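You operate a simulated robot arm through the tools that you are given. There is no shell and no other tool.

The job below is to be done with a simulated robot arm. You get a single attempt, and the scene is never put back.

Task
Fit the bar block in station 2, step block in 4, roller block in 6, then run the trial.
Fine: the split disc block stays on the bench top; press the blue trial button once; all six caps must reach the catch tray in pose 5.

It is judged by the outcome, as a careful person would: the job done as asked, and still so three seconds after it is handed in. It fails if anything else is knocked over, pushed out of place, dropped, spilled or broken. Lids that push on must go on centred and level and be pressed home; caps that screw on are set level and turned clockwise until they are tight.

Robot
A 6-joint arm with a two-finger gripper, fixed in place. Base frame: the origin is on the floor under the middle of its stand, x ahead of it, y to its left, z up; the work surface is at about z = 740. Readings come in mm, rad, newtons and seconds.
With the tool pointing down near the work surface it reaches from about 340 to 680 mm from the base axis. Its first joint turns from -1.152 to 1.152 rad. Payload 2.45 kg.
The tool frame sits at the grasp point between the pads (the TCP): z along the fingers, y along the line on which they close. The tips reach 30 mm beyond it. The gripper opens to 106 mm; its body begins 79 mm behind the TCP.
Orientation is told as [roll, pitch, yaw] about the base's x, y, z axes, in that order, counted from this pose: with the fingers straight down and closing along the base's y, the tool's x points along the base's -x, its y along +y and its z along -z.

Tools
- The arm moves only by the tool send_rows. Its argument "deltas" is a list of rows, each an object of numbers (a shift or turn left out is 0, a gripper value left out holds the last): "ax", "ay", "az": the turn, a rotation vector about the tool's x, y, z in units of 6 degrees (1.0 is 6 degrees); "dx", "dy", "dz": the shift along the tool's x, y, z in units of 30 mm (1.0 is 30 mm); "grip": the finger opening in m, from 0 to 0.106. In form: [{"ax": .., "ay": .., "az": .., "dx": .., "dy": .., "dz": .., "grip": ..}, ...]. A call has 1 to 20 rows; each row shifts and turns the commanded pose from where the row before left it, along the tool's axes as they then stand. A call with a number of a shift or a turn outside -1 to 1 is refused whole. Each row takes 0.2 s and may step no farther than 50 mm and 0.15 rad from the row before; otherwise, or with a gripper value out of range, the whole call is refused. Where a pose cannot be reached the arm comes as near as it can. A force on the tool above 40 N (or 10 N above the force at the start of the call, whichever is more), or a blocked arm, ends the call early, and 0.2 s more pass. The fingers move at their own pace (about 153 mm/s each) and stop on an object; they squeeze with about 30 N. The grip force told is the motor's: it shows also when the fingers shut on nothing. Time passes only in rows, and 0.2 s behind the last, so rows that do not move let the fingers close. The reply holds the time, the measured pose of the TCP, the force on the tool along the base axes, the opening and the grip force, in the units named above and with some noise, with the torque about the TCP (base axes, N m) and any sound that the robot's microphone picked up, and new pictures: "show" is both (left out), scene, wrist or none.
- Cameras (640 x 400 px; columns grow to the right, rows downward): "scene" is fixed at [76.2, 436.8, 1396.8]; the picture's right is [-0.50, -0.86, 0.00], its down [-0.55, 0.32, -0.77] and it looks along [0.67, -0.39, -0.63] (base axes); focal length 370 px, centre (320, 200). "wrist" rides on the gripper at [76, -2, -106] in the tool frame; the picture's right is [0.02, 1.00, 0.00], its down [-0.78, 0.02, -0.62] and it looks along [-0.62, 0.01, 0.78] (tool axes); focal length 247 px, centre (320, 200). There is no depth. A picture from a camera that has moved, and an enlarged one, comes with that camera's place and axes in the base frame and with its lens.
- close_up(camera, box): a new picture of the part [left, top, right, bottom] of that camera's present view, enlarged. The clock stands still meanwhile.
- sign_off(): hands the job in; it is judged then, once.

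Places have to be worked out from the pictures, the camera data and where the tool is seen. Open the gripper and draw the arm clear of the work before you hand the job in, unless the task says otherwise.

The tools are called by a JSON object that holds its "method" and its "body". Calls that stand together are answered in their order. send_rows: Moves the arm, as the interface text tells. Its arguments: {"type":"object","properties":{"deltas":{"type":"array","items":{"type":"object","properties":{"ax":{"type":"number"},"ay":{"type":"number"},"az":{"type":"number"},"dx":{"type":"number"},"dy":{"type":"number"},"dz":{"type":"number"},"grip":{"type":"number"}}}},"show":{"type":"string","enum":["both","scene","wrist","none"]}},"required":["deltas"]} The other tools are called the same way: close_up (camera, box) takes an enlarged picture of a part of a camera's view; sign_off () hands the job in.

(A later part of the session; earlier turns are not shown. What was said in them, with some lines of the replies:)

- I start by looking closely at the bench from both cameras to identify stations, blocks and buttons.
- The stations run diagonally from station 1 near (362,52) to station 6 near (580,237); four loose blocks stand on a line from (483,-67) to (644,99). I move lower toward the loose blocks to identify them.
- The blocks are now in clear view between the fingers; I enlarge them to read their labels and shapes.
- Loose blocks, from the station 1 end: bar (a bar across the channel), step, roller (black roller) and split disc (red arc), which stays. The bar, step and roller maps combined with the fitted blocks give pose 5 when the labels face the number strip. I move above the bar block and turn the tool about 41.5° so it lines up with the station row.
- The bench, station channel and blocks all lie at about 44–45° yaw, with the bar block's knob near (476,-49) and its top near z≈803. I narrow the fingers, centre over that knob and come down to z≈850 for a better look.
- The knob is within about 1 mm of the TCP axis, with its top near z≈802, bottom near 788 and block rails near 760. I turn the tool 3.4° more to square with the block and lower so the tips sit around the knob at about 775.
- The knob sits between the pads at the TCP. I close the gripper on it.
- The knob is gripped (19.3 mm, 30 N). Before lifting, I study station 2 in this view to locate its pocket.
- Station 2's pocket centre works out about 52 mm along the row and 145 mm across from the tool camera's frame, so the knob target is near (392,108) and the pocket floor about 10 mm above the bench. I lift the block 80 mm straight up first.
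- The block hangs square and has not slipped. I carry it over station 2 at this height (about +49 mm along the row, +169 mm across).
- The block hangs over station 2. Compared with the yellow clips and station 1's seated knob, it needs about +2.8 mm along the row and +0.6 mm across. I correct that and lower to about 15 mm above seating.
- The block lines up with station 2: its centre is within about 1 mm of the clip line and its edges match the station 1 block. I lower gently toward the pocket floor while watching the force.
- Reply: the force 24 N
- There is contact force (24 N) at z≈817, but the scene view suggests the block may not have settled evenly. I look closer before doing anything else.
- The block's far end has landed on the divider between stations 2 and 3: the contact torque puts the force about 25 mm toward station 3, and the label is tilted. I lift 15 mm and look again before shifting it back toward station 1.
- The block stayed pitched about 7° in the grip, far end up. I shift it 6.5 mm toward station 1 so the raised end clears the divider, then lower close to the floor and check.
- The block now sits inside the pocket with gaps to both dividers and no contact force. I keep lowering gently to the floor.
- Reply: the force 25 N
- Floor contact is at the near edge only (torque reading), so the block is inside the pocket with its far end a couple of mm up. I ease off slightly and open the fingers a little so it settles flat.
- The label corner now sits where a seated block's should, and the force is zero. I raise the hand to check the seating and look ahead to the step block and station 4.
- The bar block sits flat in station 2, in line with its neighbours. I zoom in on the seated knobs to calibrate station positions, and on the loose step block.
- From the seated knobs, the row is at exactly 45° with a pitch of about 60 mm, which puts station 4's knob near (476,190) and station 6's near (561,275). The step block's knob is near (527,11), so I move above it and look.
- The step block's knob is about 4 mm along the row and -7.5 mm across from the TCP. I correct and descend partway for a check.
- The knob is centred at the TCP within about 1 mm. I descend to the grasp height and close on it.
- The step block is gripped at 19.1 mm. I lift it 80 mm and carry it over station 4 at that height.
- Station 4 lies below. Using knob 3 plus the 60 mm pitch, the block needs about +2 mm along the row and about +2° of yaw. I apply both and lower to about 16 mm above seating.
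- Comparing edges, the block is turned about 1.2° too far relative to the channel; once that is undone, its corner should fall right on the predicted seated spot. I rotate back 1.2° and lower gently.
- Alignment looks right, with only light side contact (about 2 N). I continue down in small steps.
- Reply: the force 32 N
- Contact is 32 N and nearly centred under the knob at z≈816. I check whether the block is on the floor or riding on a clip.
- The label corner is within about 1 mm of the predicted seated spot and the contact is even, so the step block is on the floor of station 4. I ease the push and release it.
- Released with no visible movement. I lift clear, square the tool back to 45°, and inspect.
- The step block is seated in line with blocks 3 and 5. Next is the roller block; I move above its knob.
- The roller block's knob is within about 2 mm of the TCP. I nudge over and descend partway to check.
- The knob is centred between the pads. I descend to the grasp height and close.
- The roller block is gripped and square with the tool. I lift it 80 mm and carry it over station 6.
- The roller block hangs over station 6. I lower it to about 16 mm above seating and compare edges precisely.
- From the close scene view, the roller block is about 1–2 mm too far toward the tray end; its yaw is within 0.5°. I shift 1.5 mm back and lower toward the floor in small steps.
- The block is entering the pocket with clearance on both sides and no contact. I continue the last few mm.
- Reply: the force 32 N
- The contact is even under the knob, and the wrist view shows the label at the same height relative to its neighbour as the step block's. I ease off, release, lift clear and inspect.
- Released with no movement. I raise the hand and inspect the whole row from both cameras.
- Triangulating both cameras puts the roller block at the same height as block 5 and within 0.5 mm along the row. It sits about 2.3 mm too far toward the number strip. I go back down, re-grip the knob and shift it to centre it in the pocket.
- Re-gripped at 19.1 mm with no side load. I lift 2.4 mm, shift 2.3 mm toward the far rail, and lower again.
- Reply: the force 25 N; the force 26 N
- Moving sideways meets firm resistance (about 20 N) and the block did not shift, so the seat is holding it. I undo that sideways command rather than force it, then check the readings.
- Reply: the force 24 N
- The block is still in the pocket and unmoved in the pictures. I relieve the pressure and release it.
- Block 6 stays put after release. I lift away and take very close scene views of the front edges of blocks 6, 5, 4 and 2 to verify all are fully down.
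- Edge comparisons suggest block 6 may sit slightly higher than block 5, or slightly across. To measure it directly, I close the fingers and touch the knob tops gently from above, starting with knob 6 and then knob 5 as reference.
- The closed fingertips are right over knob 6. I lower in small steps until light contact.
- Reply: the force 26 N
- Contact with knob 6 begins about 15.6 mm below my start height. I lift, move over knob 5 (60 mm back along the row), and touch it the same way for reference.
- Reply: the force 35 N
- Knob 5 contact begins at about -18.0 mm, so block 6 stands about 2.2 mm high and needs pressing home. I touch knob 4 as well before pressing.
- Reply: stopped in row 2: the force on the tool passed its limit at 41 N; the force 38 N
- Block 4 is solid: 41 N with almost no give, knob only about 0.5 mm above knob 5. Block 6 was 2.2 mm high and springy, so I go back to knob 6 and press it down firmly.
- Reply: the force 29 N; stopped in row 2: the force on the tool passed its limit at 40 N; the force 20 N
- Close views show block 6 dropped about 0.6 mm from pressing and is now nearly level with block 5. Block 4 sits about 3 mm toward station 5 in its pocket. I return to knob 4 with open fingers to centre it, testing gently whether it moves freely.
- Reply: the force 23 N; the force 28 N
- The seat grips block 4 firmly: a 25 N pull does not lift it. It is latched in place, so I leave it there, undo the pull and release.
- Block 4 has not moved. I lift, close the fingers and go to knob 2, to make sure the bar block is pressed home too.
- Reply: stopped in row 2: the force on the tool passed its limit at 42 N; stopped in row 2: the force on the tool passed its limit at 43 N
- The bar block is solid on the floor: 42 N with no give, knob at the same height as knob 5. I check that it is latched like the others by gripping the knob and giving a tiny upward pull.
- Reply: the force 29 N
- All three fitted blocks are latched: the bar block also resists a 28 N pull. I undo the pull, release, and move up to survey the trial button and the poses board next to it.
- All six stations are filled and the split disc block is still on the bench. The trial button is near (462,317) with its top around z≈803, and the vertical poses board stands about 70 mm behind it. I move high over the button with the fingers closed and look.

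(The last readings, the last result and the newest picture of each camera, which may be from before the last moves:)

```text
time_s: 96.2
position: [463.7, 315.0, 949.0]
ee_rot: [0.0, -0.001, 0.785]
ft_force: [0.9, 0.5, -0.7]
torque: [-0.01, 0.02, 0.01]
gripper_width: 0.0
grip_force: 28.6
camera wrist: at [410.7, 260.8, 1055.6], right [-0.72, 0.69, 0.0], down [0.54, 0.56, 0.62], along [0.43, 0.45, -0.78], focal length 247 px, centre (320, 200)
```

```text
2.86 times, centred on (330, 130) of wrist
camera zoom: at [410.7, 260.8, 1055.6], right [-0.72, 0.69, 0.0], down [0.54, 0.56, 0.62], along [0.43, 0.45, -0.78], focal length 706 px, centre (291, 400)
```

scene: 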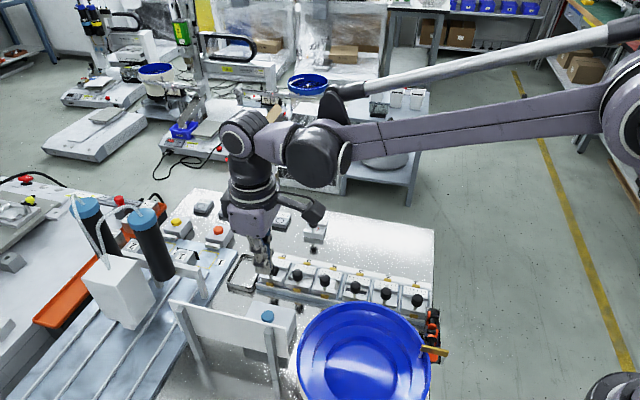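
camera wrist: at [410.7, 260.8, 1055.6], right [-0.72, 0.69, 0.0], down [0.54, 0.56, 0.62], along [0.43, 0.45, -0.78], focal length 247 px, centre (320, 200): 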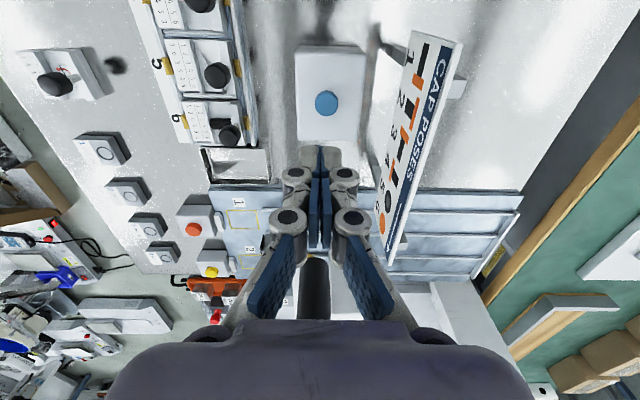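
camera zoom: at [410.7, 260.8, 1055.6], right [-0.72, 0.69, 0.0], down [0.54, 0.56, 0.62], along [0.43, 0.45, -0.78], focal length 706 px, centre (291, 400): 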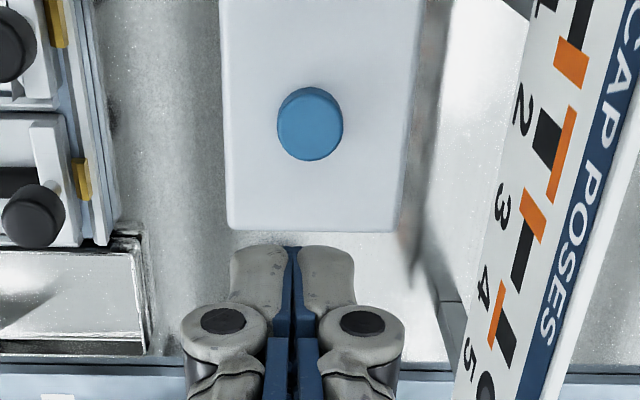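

The button is about 3 mm along and 7 mm across from the TCP axis; the board stands about 65 mm away, clear of the hand. I centre over the button and descend to about 20 mm above it.

{"method": "send_rows", "body": {"deltas": [{"dx": -0.1, "dy": 0.18}, {"dz": 0.8}, {"dz": 0.8}, {"dz": 0.8}, {"dz": 0.7}, {}], "show": "both"}}

{"method": "close_up", "body": {"camera": "wrist", "box": [230, 60, 430, 200]}}

{"method": "close_up", "body": {"camera": "scene", "box": [220, 250, 320, 350]}}

```text
time_s: 97.6
position: [462.9, 321.9, 855.1]
ee_rot: [0.0, -0.001, 0.785]
ft_force: [0.5, -0.1, -0.9]
torque: [0.01, 0.0, 0.01]
gripper_width: 0.0
grip_force: 28.2
camera wrist: at [409.9, 266.5, 961.2], right [-0.72, 0.69, 0.0], down [0.54, 0.57, 0.62], along [0.43, 0.45, -0.78], focal length 247 px, centre (320, 200)
```

scene: 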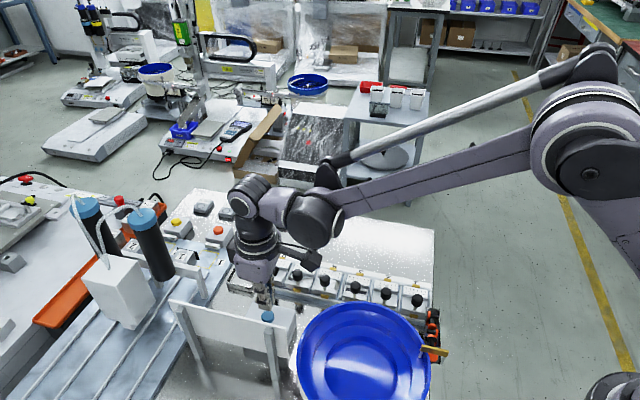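
wrist: 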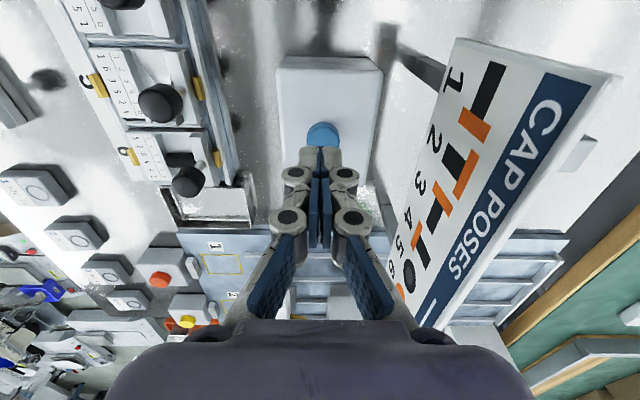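

```text
2.86 times, centred on (330, 130) of wrist
camera zoom: at [409.9, 266.5, 961.2], right [-0.72, 0.69, 0.0], down [0.54, 0.57, 0.62], along [0.43, 0.45, -0.78], focal length 706 px, centre (291, 400)
```

zoom: 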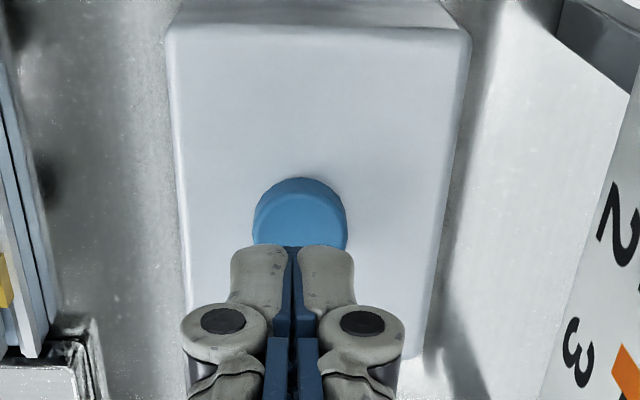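

```text
4.00 times, centred on (270, 300) of scene
camera zoom: at [76.2, 436.8, 1396.8], right [-0.5, -0.86, 0.0], down [-0.55, 0.32, -0.77], along [0.67, -0.39, -0.63], focal length 1479 px, centre (520, -200)
```

zoom: 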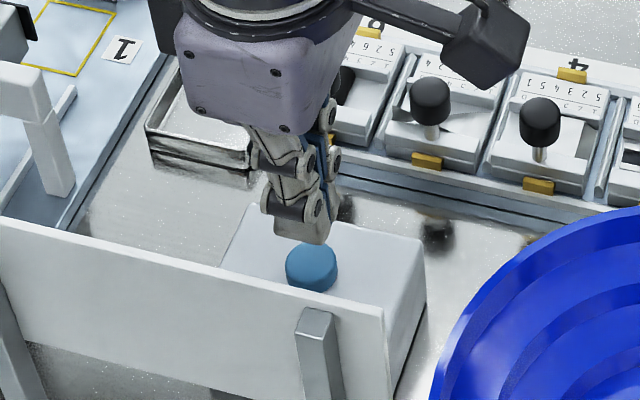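

The tips are over the button. I make a small correction, lower close, then press in small steps without backing off, so it counts as one press.

{"method": "send_rows", "body": {"deltas": [{"dx": 0.067, "dy": 0.03}, {"dz": 0.3}, {"dz": 0.25}, {}], "show": "none"}}

{"method": "close_up", "body": {"camera": "scene", "box": [245, 270, 305, 330]}}

{"method": "close_up", "body": {"camera": "wrist", "box": [260, 80, 380, 170]}}

```text
time_s: 98.6
position: [459.8, 319.8, 840.0]
ee_rot: [-0.001, -0.002, 0.786]
ft_force: [-0.1, 0.6, -0.5]
torque: [0.0, 0.0, -0.01]
gripper_width: 0.0
grip_force: 28.3
```

```text
6.67 times, centred on (275, 300) of scene
camera zoom: at [76.2, 436.8, 1396.8], right [-0.5, -0.86, 0.0], down [-0.55, 0.32, -0.77], along [0.67, -0.39, -0.63], focal length 2466 px, centre (620, -467)
```

zoom: 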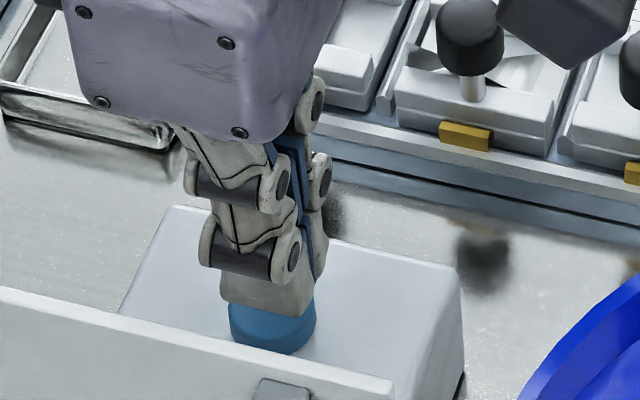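

```text
4.44 times, centred on (320, 125) of wrist
camera zoom: at [407.0, 266.3, 945.7], right [-0.72, 0.69, 0.0], down [0.54, 0.57, 0.62], along [0.43, 0.45, -0.78], focal length 1098 px, centre (320, 533)
```

zoom: 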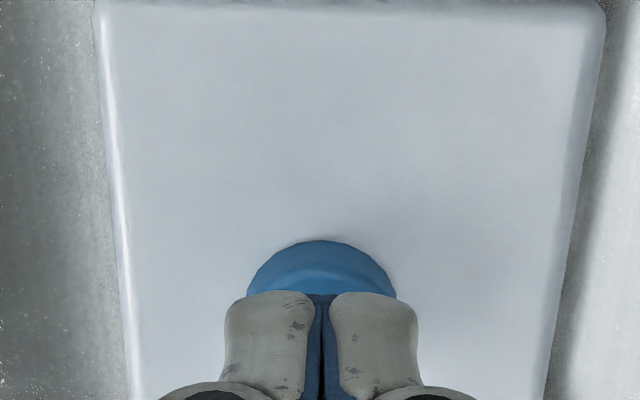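

{"method": "send_rows", "body": {"deltas": [{"dz": 0.05}, {"dz": 0.05}, {"dz": 0.05}, {}], "show": "none"}}

```text
time_s: 99.6
position: [458.9, 321.3, 834.8]
ee_rot: [0.0, -0.002, 0.785]
ft_force: [-0.5, -0.2, -0.1]
torque: [0.0, 0.03, 0.01]
gripper_width: 0.0
grip_force: 28.4
```

{"method": "send_rows", "body": {"deltas": [{"dz": 0.05}, {"dz": 0.05}, {}], "show": "none"}}

```text
time_s: 100.4
position: [460.8, 320.5, 832.4]
ee_rot: [-0.001, -0.002, 0.785]
ft_force: [0.2, -0.1, 0.0]
torque: [0.01, 0.01, -0.01]
gripper_width: 0.1
grip_force: 28.2
```

{"method": "send_rows", "body": {"deltas": [{"dz": 0.05}, {"dz": 0.05}, {}], "show": "scene"}}

{"method": "close_up", "body": {"camera": "scene", "box": [245, 270, 305, 330]}}

```text
time_s: 101.2
position: [459.4, 322.0, 828.7]
ee_rot: [0.0, -0.003, 0.785]
ft_force: [-1.2, 0.5, 0.6]
torque: [0.0, 0.0, 0.03]
gripper_width: 0.0
grip_force: 28.4
```

scene: 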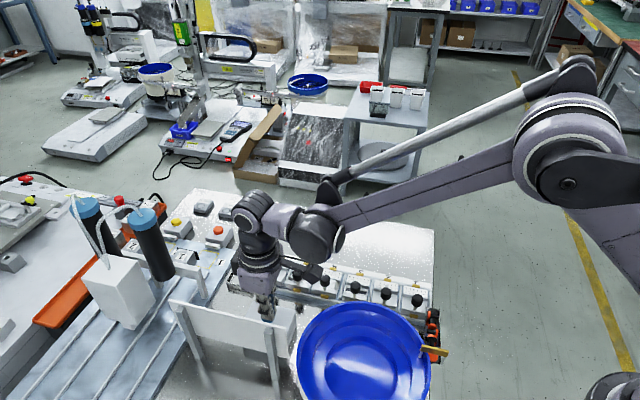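

```text
6.67 times, centred on (275, 300) of scene
camera zoom: at [76.2, 436.8, 1396.8], right [-0.5, -0.86, 0.0], down [-0.55, 0.32, -0.77], along [0.67, -0.39, -0.63], focal length 2466 px, centre (620, -467)
```

zoom: 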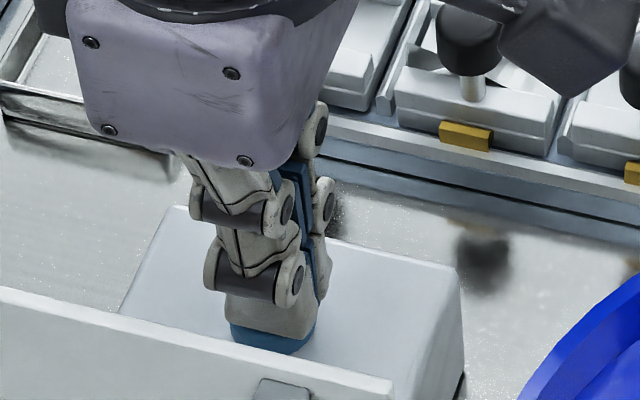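

{"method": "send_rows", "body": {"deltas": [{"dz": 0.034}, {"dz": 0.034}, {}], "show": "none"}}

```text
time_s: 102.0
position: [458.7, 321.5, 825.5]
ee_rot: [0.0, -0.003, 0.786]
ft_force: [0.5, -0.7, 1.0]
torque: [0.0, -0.03, 0.0]
gripper_width: 6.2
grip_force: 28.6
```

The fingers have just touched the button. I keep pressing.

{"method": "send_rows", "body": {"deltas": [{"dz": 0.034}, {"dz": 0.034}, {}], "show": "none"}}

```text
time_s: 102.8
position: [459.9, 320.8, 824.1]
ee_rot: [0.0, -0.002, 0.786]
ft_force: [1.4, -0.6, 2.7]
torque: [-0.01, -0.01, -0.02]
gripper_width: 6.0
grip_force: 28.6
heard: click
```

A click was heard, so the button is pressed. I lift straight off in one motion and watch the trial.

{"method": "send_rows", "body": {"deltas": [{"dz": -0.5}, {"dz": -0.9}, {"dz": -0.95}, {"dz": -0.95}, {}], "show": "both"}}

{"method": "close_up", "body": {"camera": "scene", "box": [210, 240, 450, 390]}}

```text
time_s: 104.0
position: [458.8, 318.8, 923.8]
ee_rot: [0.0, -0.003, 0.785]
ft_force: [-0.3, 0.0, 0.2]
torque: [0.0, -0.01, -0.01]
gripper_width: 0.0
grip_force: 28.3
camera wrist: at [406.0, 264.6, 1030.5], right [-0.72, 0.69, 0.0], down [0.54, 0.57, 0.62], along [0.43, 0.45, -0.78], focal length 247 px, centre (320, 200)
```

scene: 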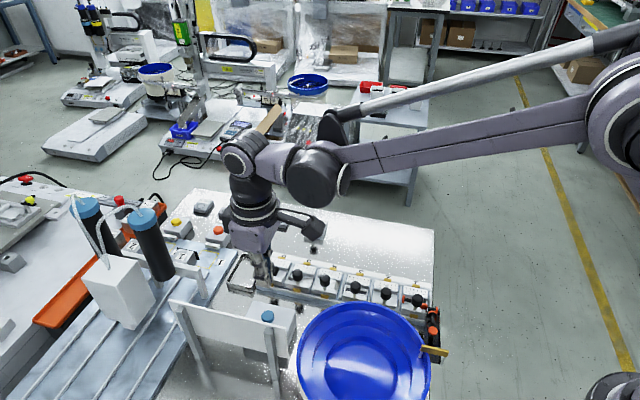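
wrist: 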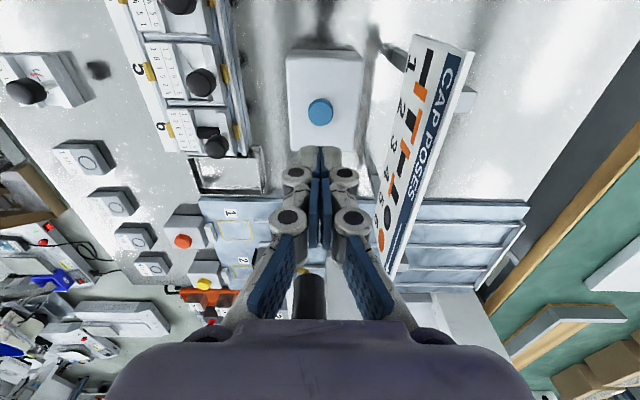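

```text
2.67 times, centred on (330, 315) of scene
camera zoom: at [76.2, 436.8, 1396.8], right [-0.5, -0.86, 0.0], down [-0.55, 0.32, -0.77], along [0.67, -0.39, -0.63], focal length 986 px, centre (293, -107)
```

zoom: 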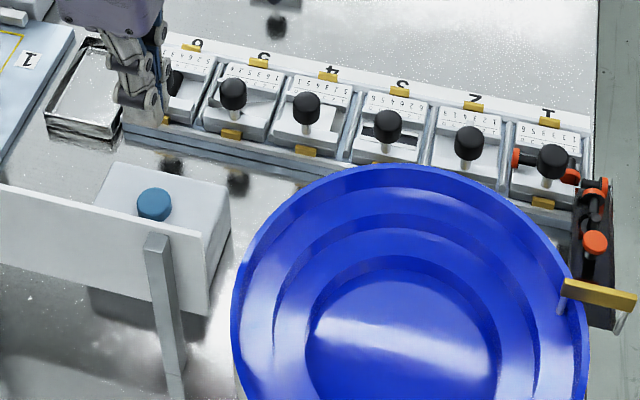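

The trial is running: caps are moving into station 1. I raise the arm well clear and wait while watching.

{"method": "send_rows", "body": {"deltas": [{"dz": -0.95}, {"dz": -0.95}, {"dz": -0.95}, {"dz": -0.95}, {"dy": -0.9}, {"dy": -0.9}, {"dy": -0.9}, {"dy": -0.9}, {"dy": -0.9}, {"dy": -0.9}, {"dy": -0.9}, {}], "show": "both"}}

{"method": "close_up", "body": {"camera": "scene", "box": [210, 240, 450, 390]}}

```text
time_s: 106.6
position: [593.6, 186.7, 1038.1]
ee_rot: [0.0, -0.001, 0.788]
ft_force: [0.1, -0.7, 0.3]
torque: [-0.01, 0.03, 0.01]
gripper_width: 0.2
grip_force: 29.0
camera wrist: at [541.1, 132.0, 1144.4], right [-0.72, 0.69, 0.0], down [0.54, 0.57, 0.62], along [0.43, 0.45, -0.78], focal length 247 px, centre (320, 200)
```

scene: 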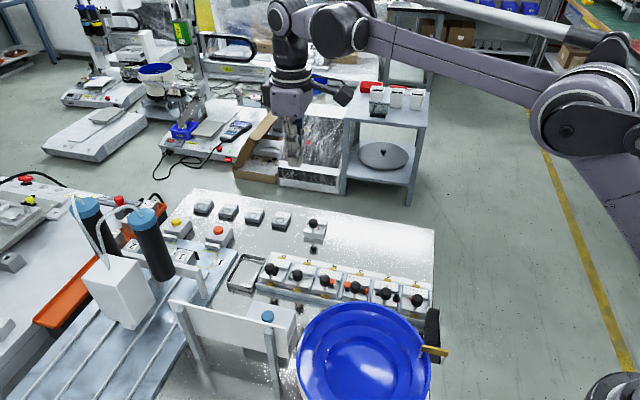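
wrist: 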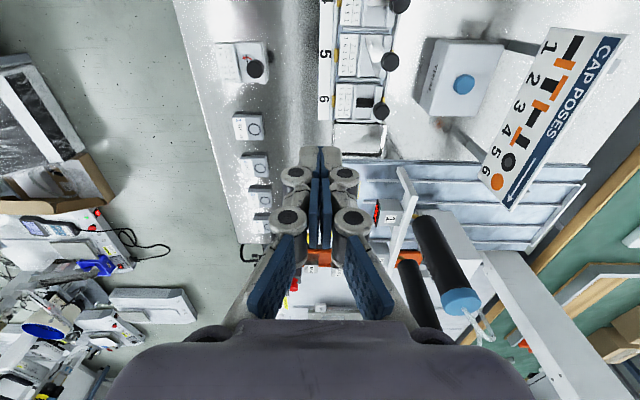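

```text
2.67 times, centred on (330, 315) of scene
camera zoom: at [76.2, 436.8, 1396.8], right [-0.5, -0.86, 0.0], down [-0.55, 0.32, -0.77], along [0.67, -0.39, -0.63], focal length 986 px, centre (293, -107)
```

zoom: 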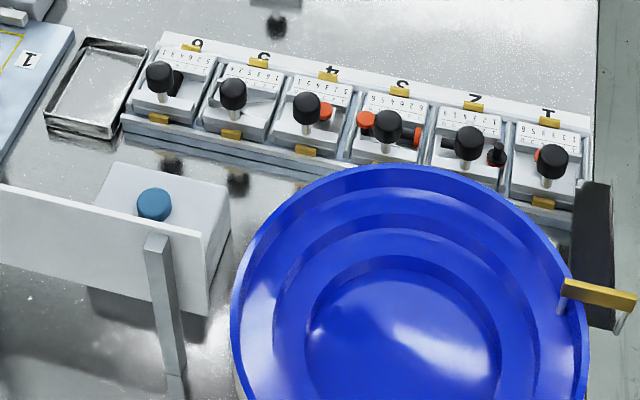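

Caps are passing through stations 1 to 4. I keep the arm still and clear while they run.

{"method": "send_rows", "body": {"deltas": [{"grip": 0.05}, {}, {}, {}, {}, {}, {}, {}, {}, {}], "show": "none"}}

{"method": "close_up", "body": {"camera": "scene", "box": [210, 240, 450, 390]}}

```text
time_s: 108.8
position: [594.0, 185.3, 1037.8]
ee_rot: [0.0, -0.002, 0.786]
ft_force: [0.8, 1.2, 1.1]
torque: [-0.02, 0.02, -0.03]
gripper_width: 49.9
grip_force: 0.0
```

```text
2.67 times, centred on (330, 315) of scene
camera zoom: at [76.2, 436.8, 1396.8], right [-0.5, -0.86, 0.0], down [-0.55, 0.32, -0.77], along [0.67, -0.39, -0.63], focal length 986 px, centre (293, -107)
```

zoom: 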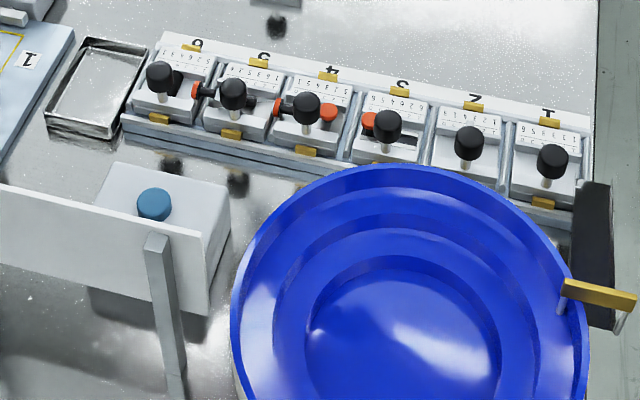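

{"method": "send_rows", "body": {"deltas": [{}, {}, {}, {}, {}, {}, {}, {}, {}, {}, {}, {}, {}, {}, {}], "show": "none"}}

{"method": "close_up", "body": {"camera": "scene", "box": [210, 230, 350, 320]}}

```text
time_s: 112.0
position: [592.9, 187.5, 1037.3]
ee_rot: [-0.001, -0.002, 0.787]
ft_force: [0.1, 0.1, 0.6]
torque: [-0.04, -0.01, 0.0]
gripper_width: 50.1
grip_force: 0.0
```

```text
4.44 times, centred on (280, 275) of scene
camera zoom: at [76.2, 436.8, 1396.8], right [-0.5, -0.86, 0.0], down [-0.55, 0.32, -0.77], along [0.67, -0.39, -0.63], focal length 1644 px, centre (498, -133)
```

zoom: 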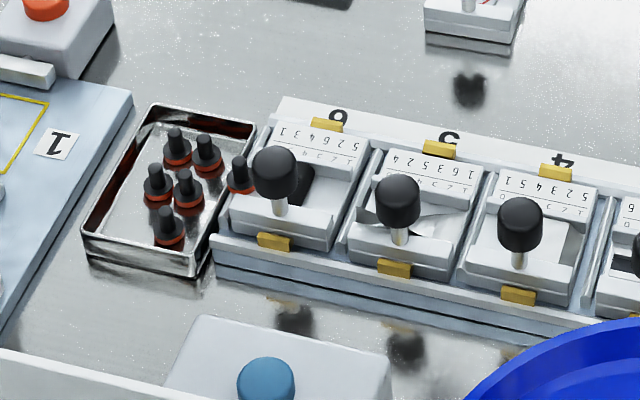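

Five caps are in the tray, black side up as pose 5 shows, and the sixth is arriving. I wait for it to finish.

{"method": "send_rows", "body": {"deltas": [{}, {}, {}, {}, {}, {}, {}, {}, {}, {}, {}, {}], "show": "both"}}

{"method": "close_up", "body": {"camera": "scene", "box": [220, 240, 300, 300]}}

{"method": "close_up", "body": {"camera": "wrist", "box": [320, 90, 420, 180]}}

{"method": "close_up", "body": {"camera": "scene", "box": [150, 180, 450, 400]}}

{"method": "close_up", "body": {"camera": "wrist", "box": [460, 20, 640, 220]}}

```text
time_s: 114.6
position: [593.8, 186.9, 1038.9]
ee_rot: [0.001, -0.001, 0.785]
ft_force: [0.2, 0.0, 0.3]
torque: [0.02, 0.02, -0.03]
gripper_width: 50.1
grip_force: 0.1
camera wrist: at [540.8, 132.2, 1144.4], right [-0.72, 0.69, 0.0], down [0.54, 0.57, 0.62], along [0.43, 0.45, -0.78], focal length 247 px, centre (320, 200)
```

scene: 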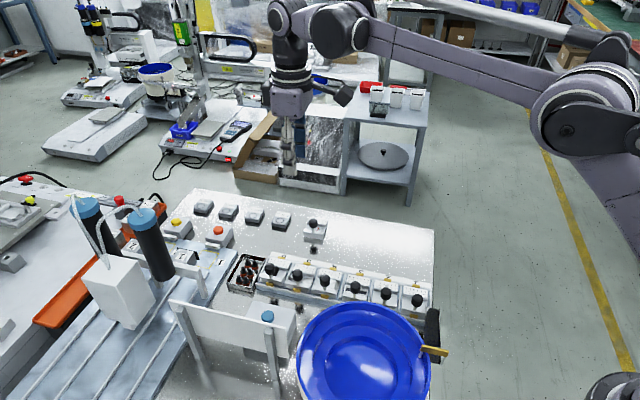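
wrist: 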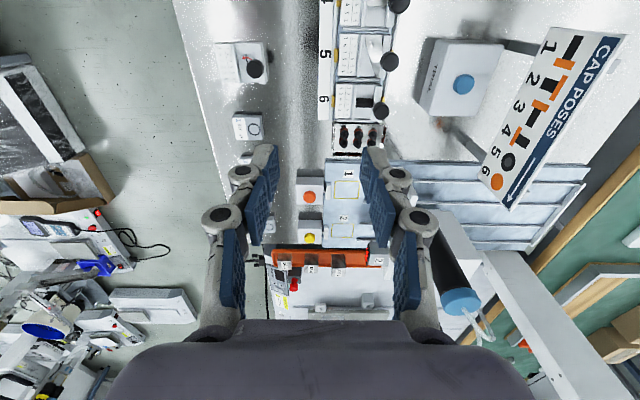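

```text
6.67 times, centred on (260, 270) of scene
camera zoom: at [76.2, 436.8, 1396.8], right [-0.5, -0.86, 0.0], down [-0.55, 0.32, -0.77], along [0.67, -0.39, -0.63], focal length 2466 px, centre (720, -267)
```

zoom: 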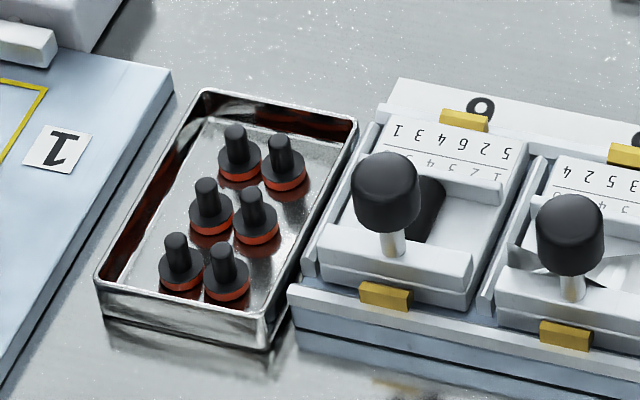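

```text
4.44 times, centred on (370, 135) of wrist
camera zoom: at [540.8, 132.2, 1144.4], right [-0.72, 0.69, 0.0], down [0.54, 0.57, 0.62], along [0.43, 0.45, -0.78], focal length 1098 px, centre (98, 489)
```

zoom: 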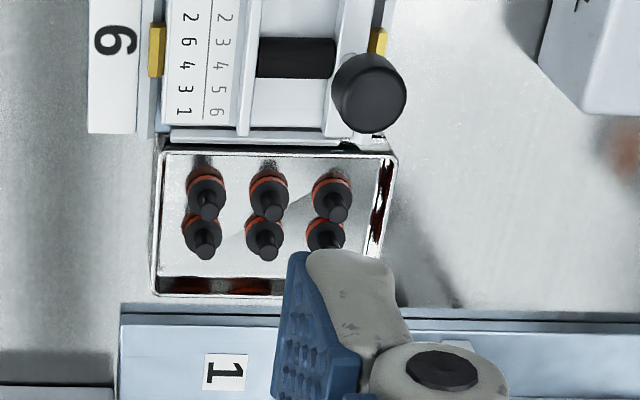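

```text
1.82 times, centred on (300, 290) of scene
camera zoom: at [76.2, 436.8, 1396.8], right [-0.5, -0.86, 0.0], down [-0.55, 0.32, -0.77], along [0.67, -0.39, -0.63], focal length 672 px, centre (356, 36)
```

zoom: 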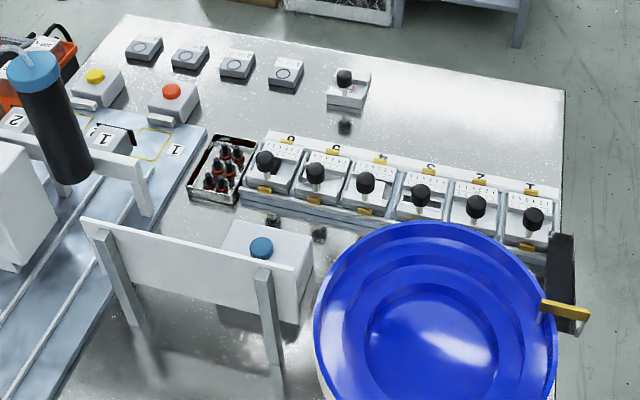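

```text
2.00 times, centred on (550, 120) of wrist
camera zoom: at [540.8, 132.2, 1144.4], right [-0.72, 0.69, 0.0], down [0.54, 0.57, 0.62], along [0.43, 0.45, -0.78], focal length 494 px, centre (-140, 360)
```

zoom: 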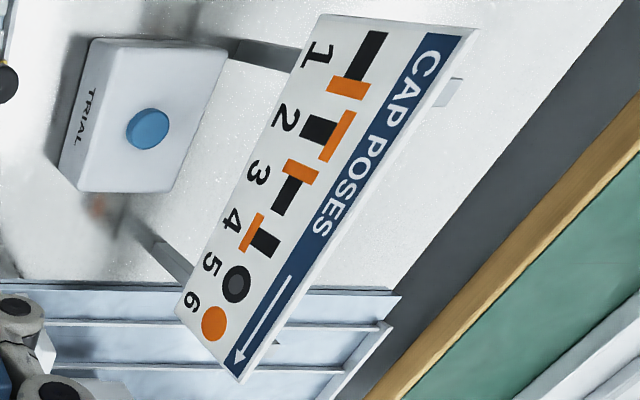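

All six caps stand in the tray black end up, matching pose 5 on the chart, and all six stations and the split disc block are in place. I open the gripper fully and draw the arm further back from the work.

{"method": "send_rows", "body": {"deltas": [{"dz": -0.7, "grip": 0.105}, {"dz": -0.7, "dx": 0.5}, {"dx": 0.9, "dy": -0.5}, {"dx": 0.9, "dy": -0.5}, {"dx": 0.9, "dy": -0.5}, {"dx": 0.9, "dy": -0.5}, {}, {}, {}], "show": "both"}}

{"method": "close_up", "body": {"camera": "scene", "box": [150, 180, 450, 400]}}

```text
time_s: 116.6
position: [550.8, 56.5, 1081.9]
ee_rot: [-0.001, -0.001, 0.785]
ft_force: [0.8, -0.3, -0.3]
torque: [0.05, -0.01, 0.0]
gripper_width: 105.2
grip_force: 0.0
camera wrist: at [497.0, 2.1, 1187.4], right [-0.72, 0.69, 0.0], down [0.54, 0.57, 0.62], along [0.43, 0.45, -0.78], focal length 247 px, centre (320, 200)
```

scene: 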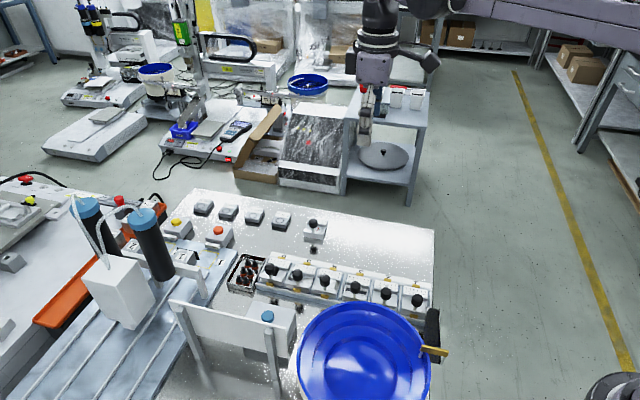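
wrist: 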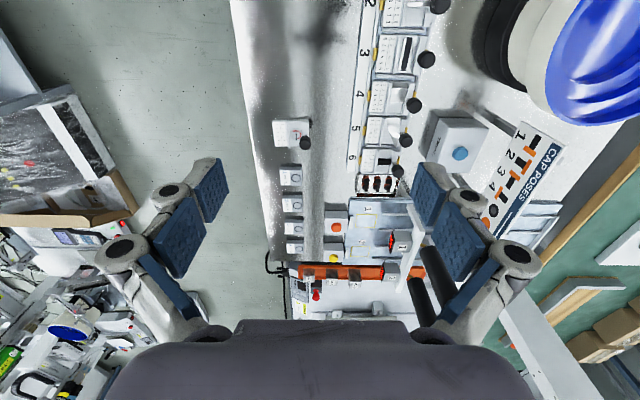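

```text
1.82 times, centred on (300, 290) of scene
camera zoom: at [76.2, 436.8, 1396.8], right [-0.5, -0.86, 0.0], down [-0.55, 0.32, -0.77], along [0.67, -0.39, -0.63], focal length 672 px, centre (356, 36)
```

zoom: 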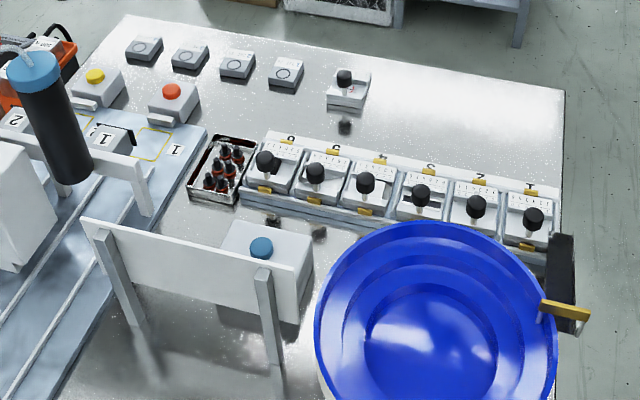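

The blocks are fitted, all six caps are in the tray in pose 5, nothing else has been disturbed, and the arm is clear with the gripper open. I hand the job in.

{"method": "sign_off", "body": {}}

```text
The job is handed in.
```

The job is done and handed in: the bar block is in station 2, the step block in station 4 and the roller block in station 6. I pressed the blue trial button once (one click heard), and all six caps reached the catch tray in pose 5, black end up.

- **Seating:** All three blocks are held firmly by their seats. The bar and step blocks did not lift under a pull of at least 25 N, and the roller block did not move when I tried to shift it. All three took about 40 N pressed down on the knob. In the camera views the step block looks about 3 mm off-centre along its pocket, towards station 5. The roller block looks about 2 mm off-centre towards the number strip and may stand up to about 1 mm high.
- **First try at station 2:** The bar block first landed on the divider between stations 2 and 3. I lifted it, moved it back and set it down again with no visible damage.
- **Extra contact:** To compare heights I also touched the knob of the block already in station 5 from above, at about 35 N. It did not move.
- **Left as it was:** The split disc block is still on the bench top, and nothing else looks moved.

The arm is drawn clear with the gripper open.
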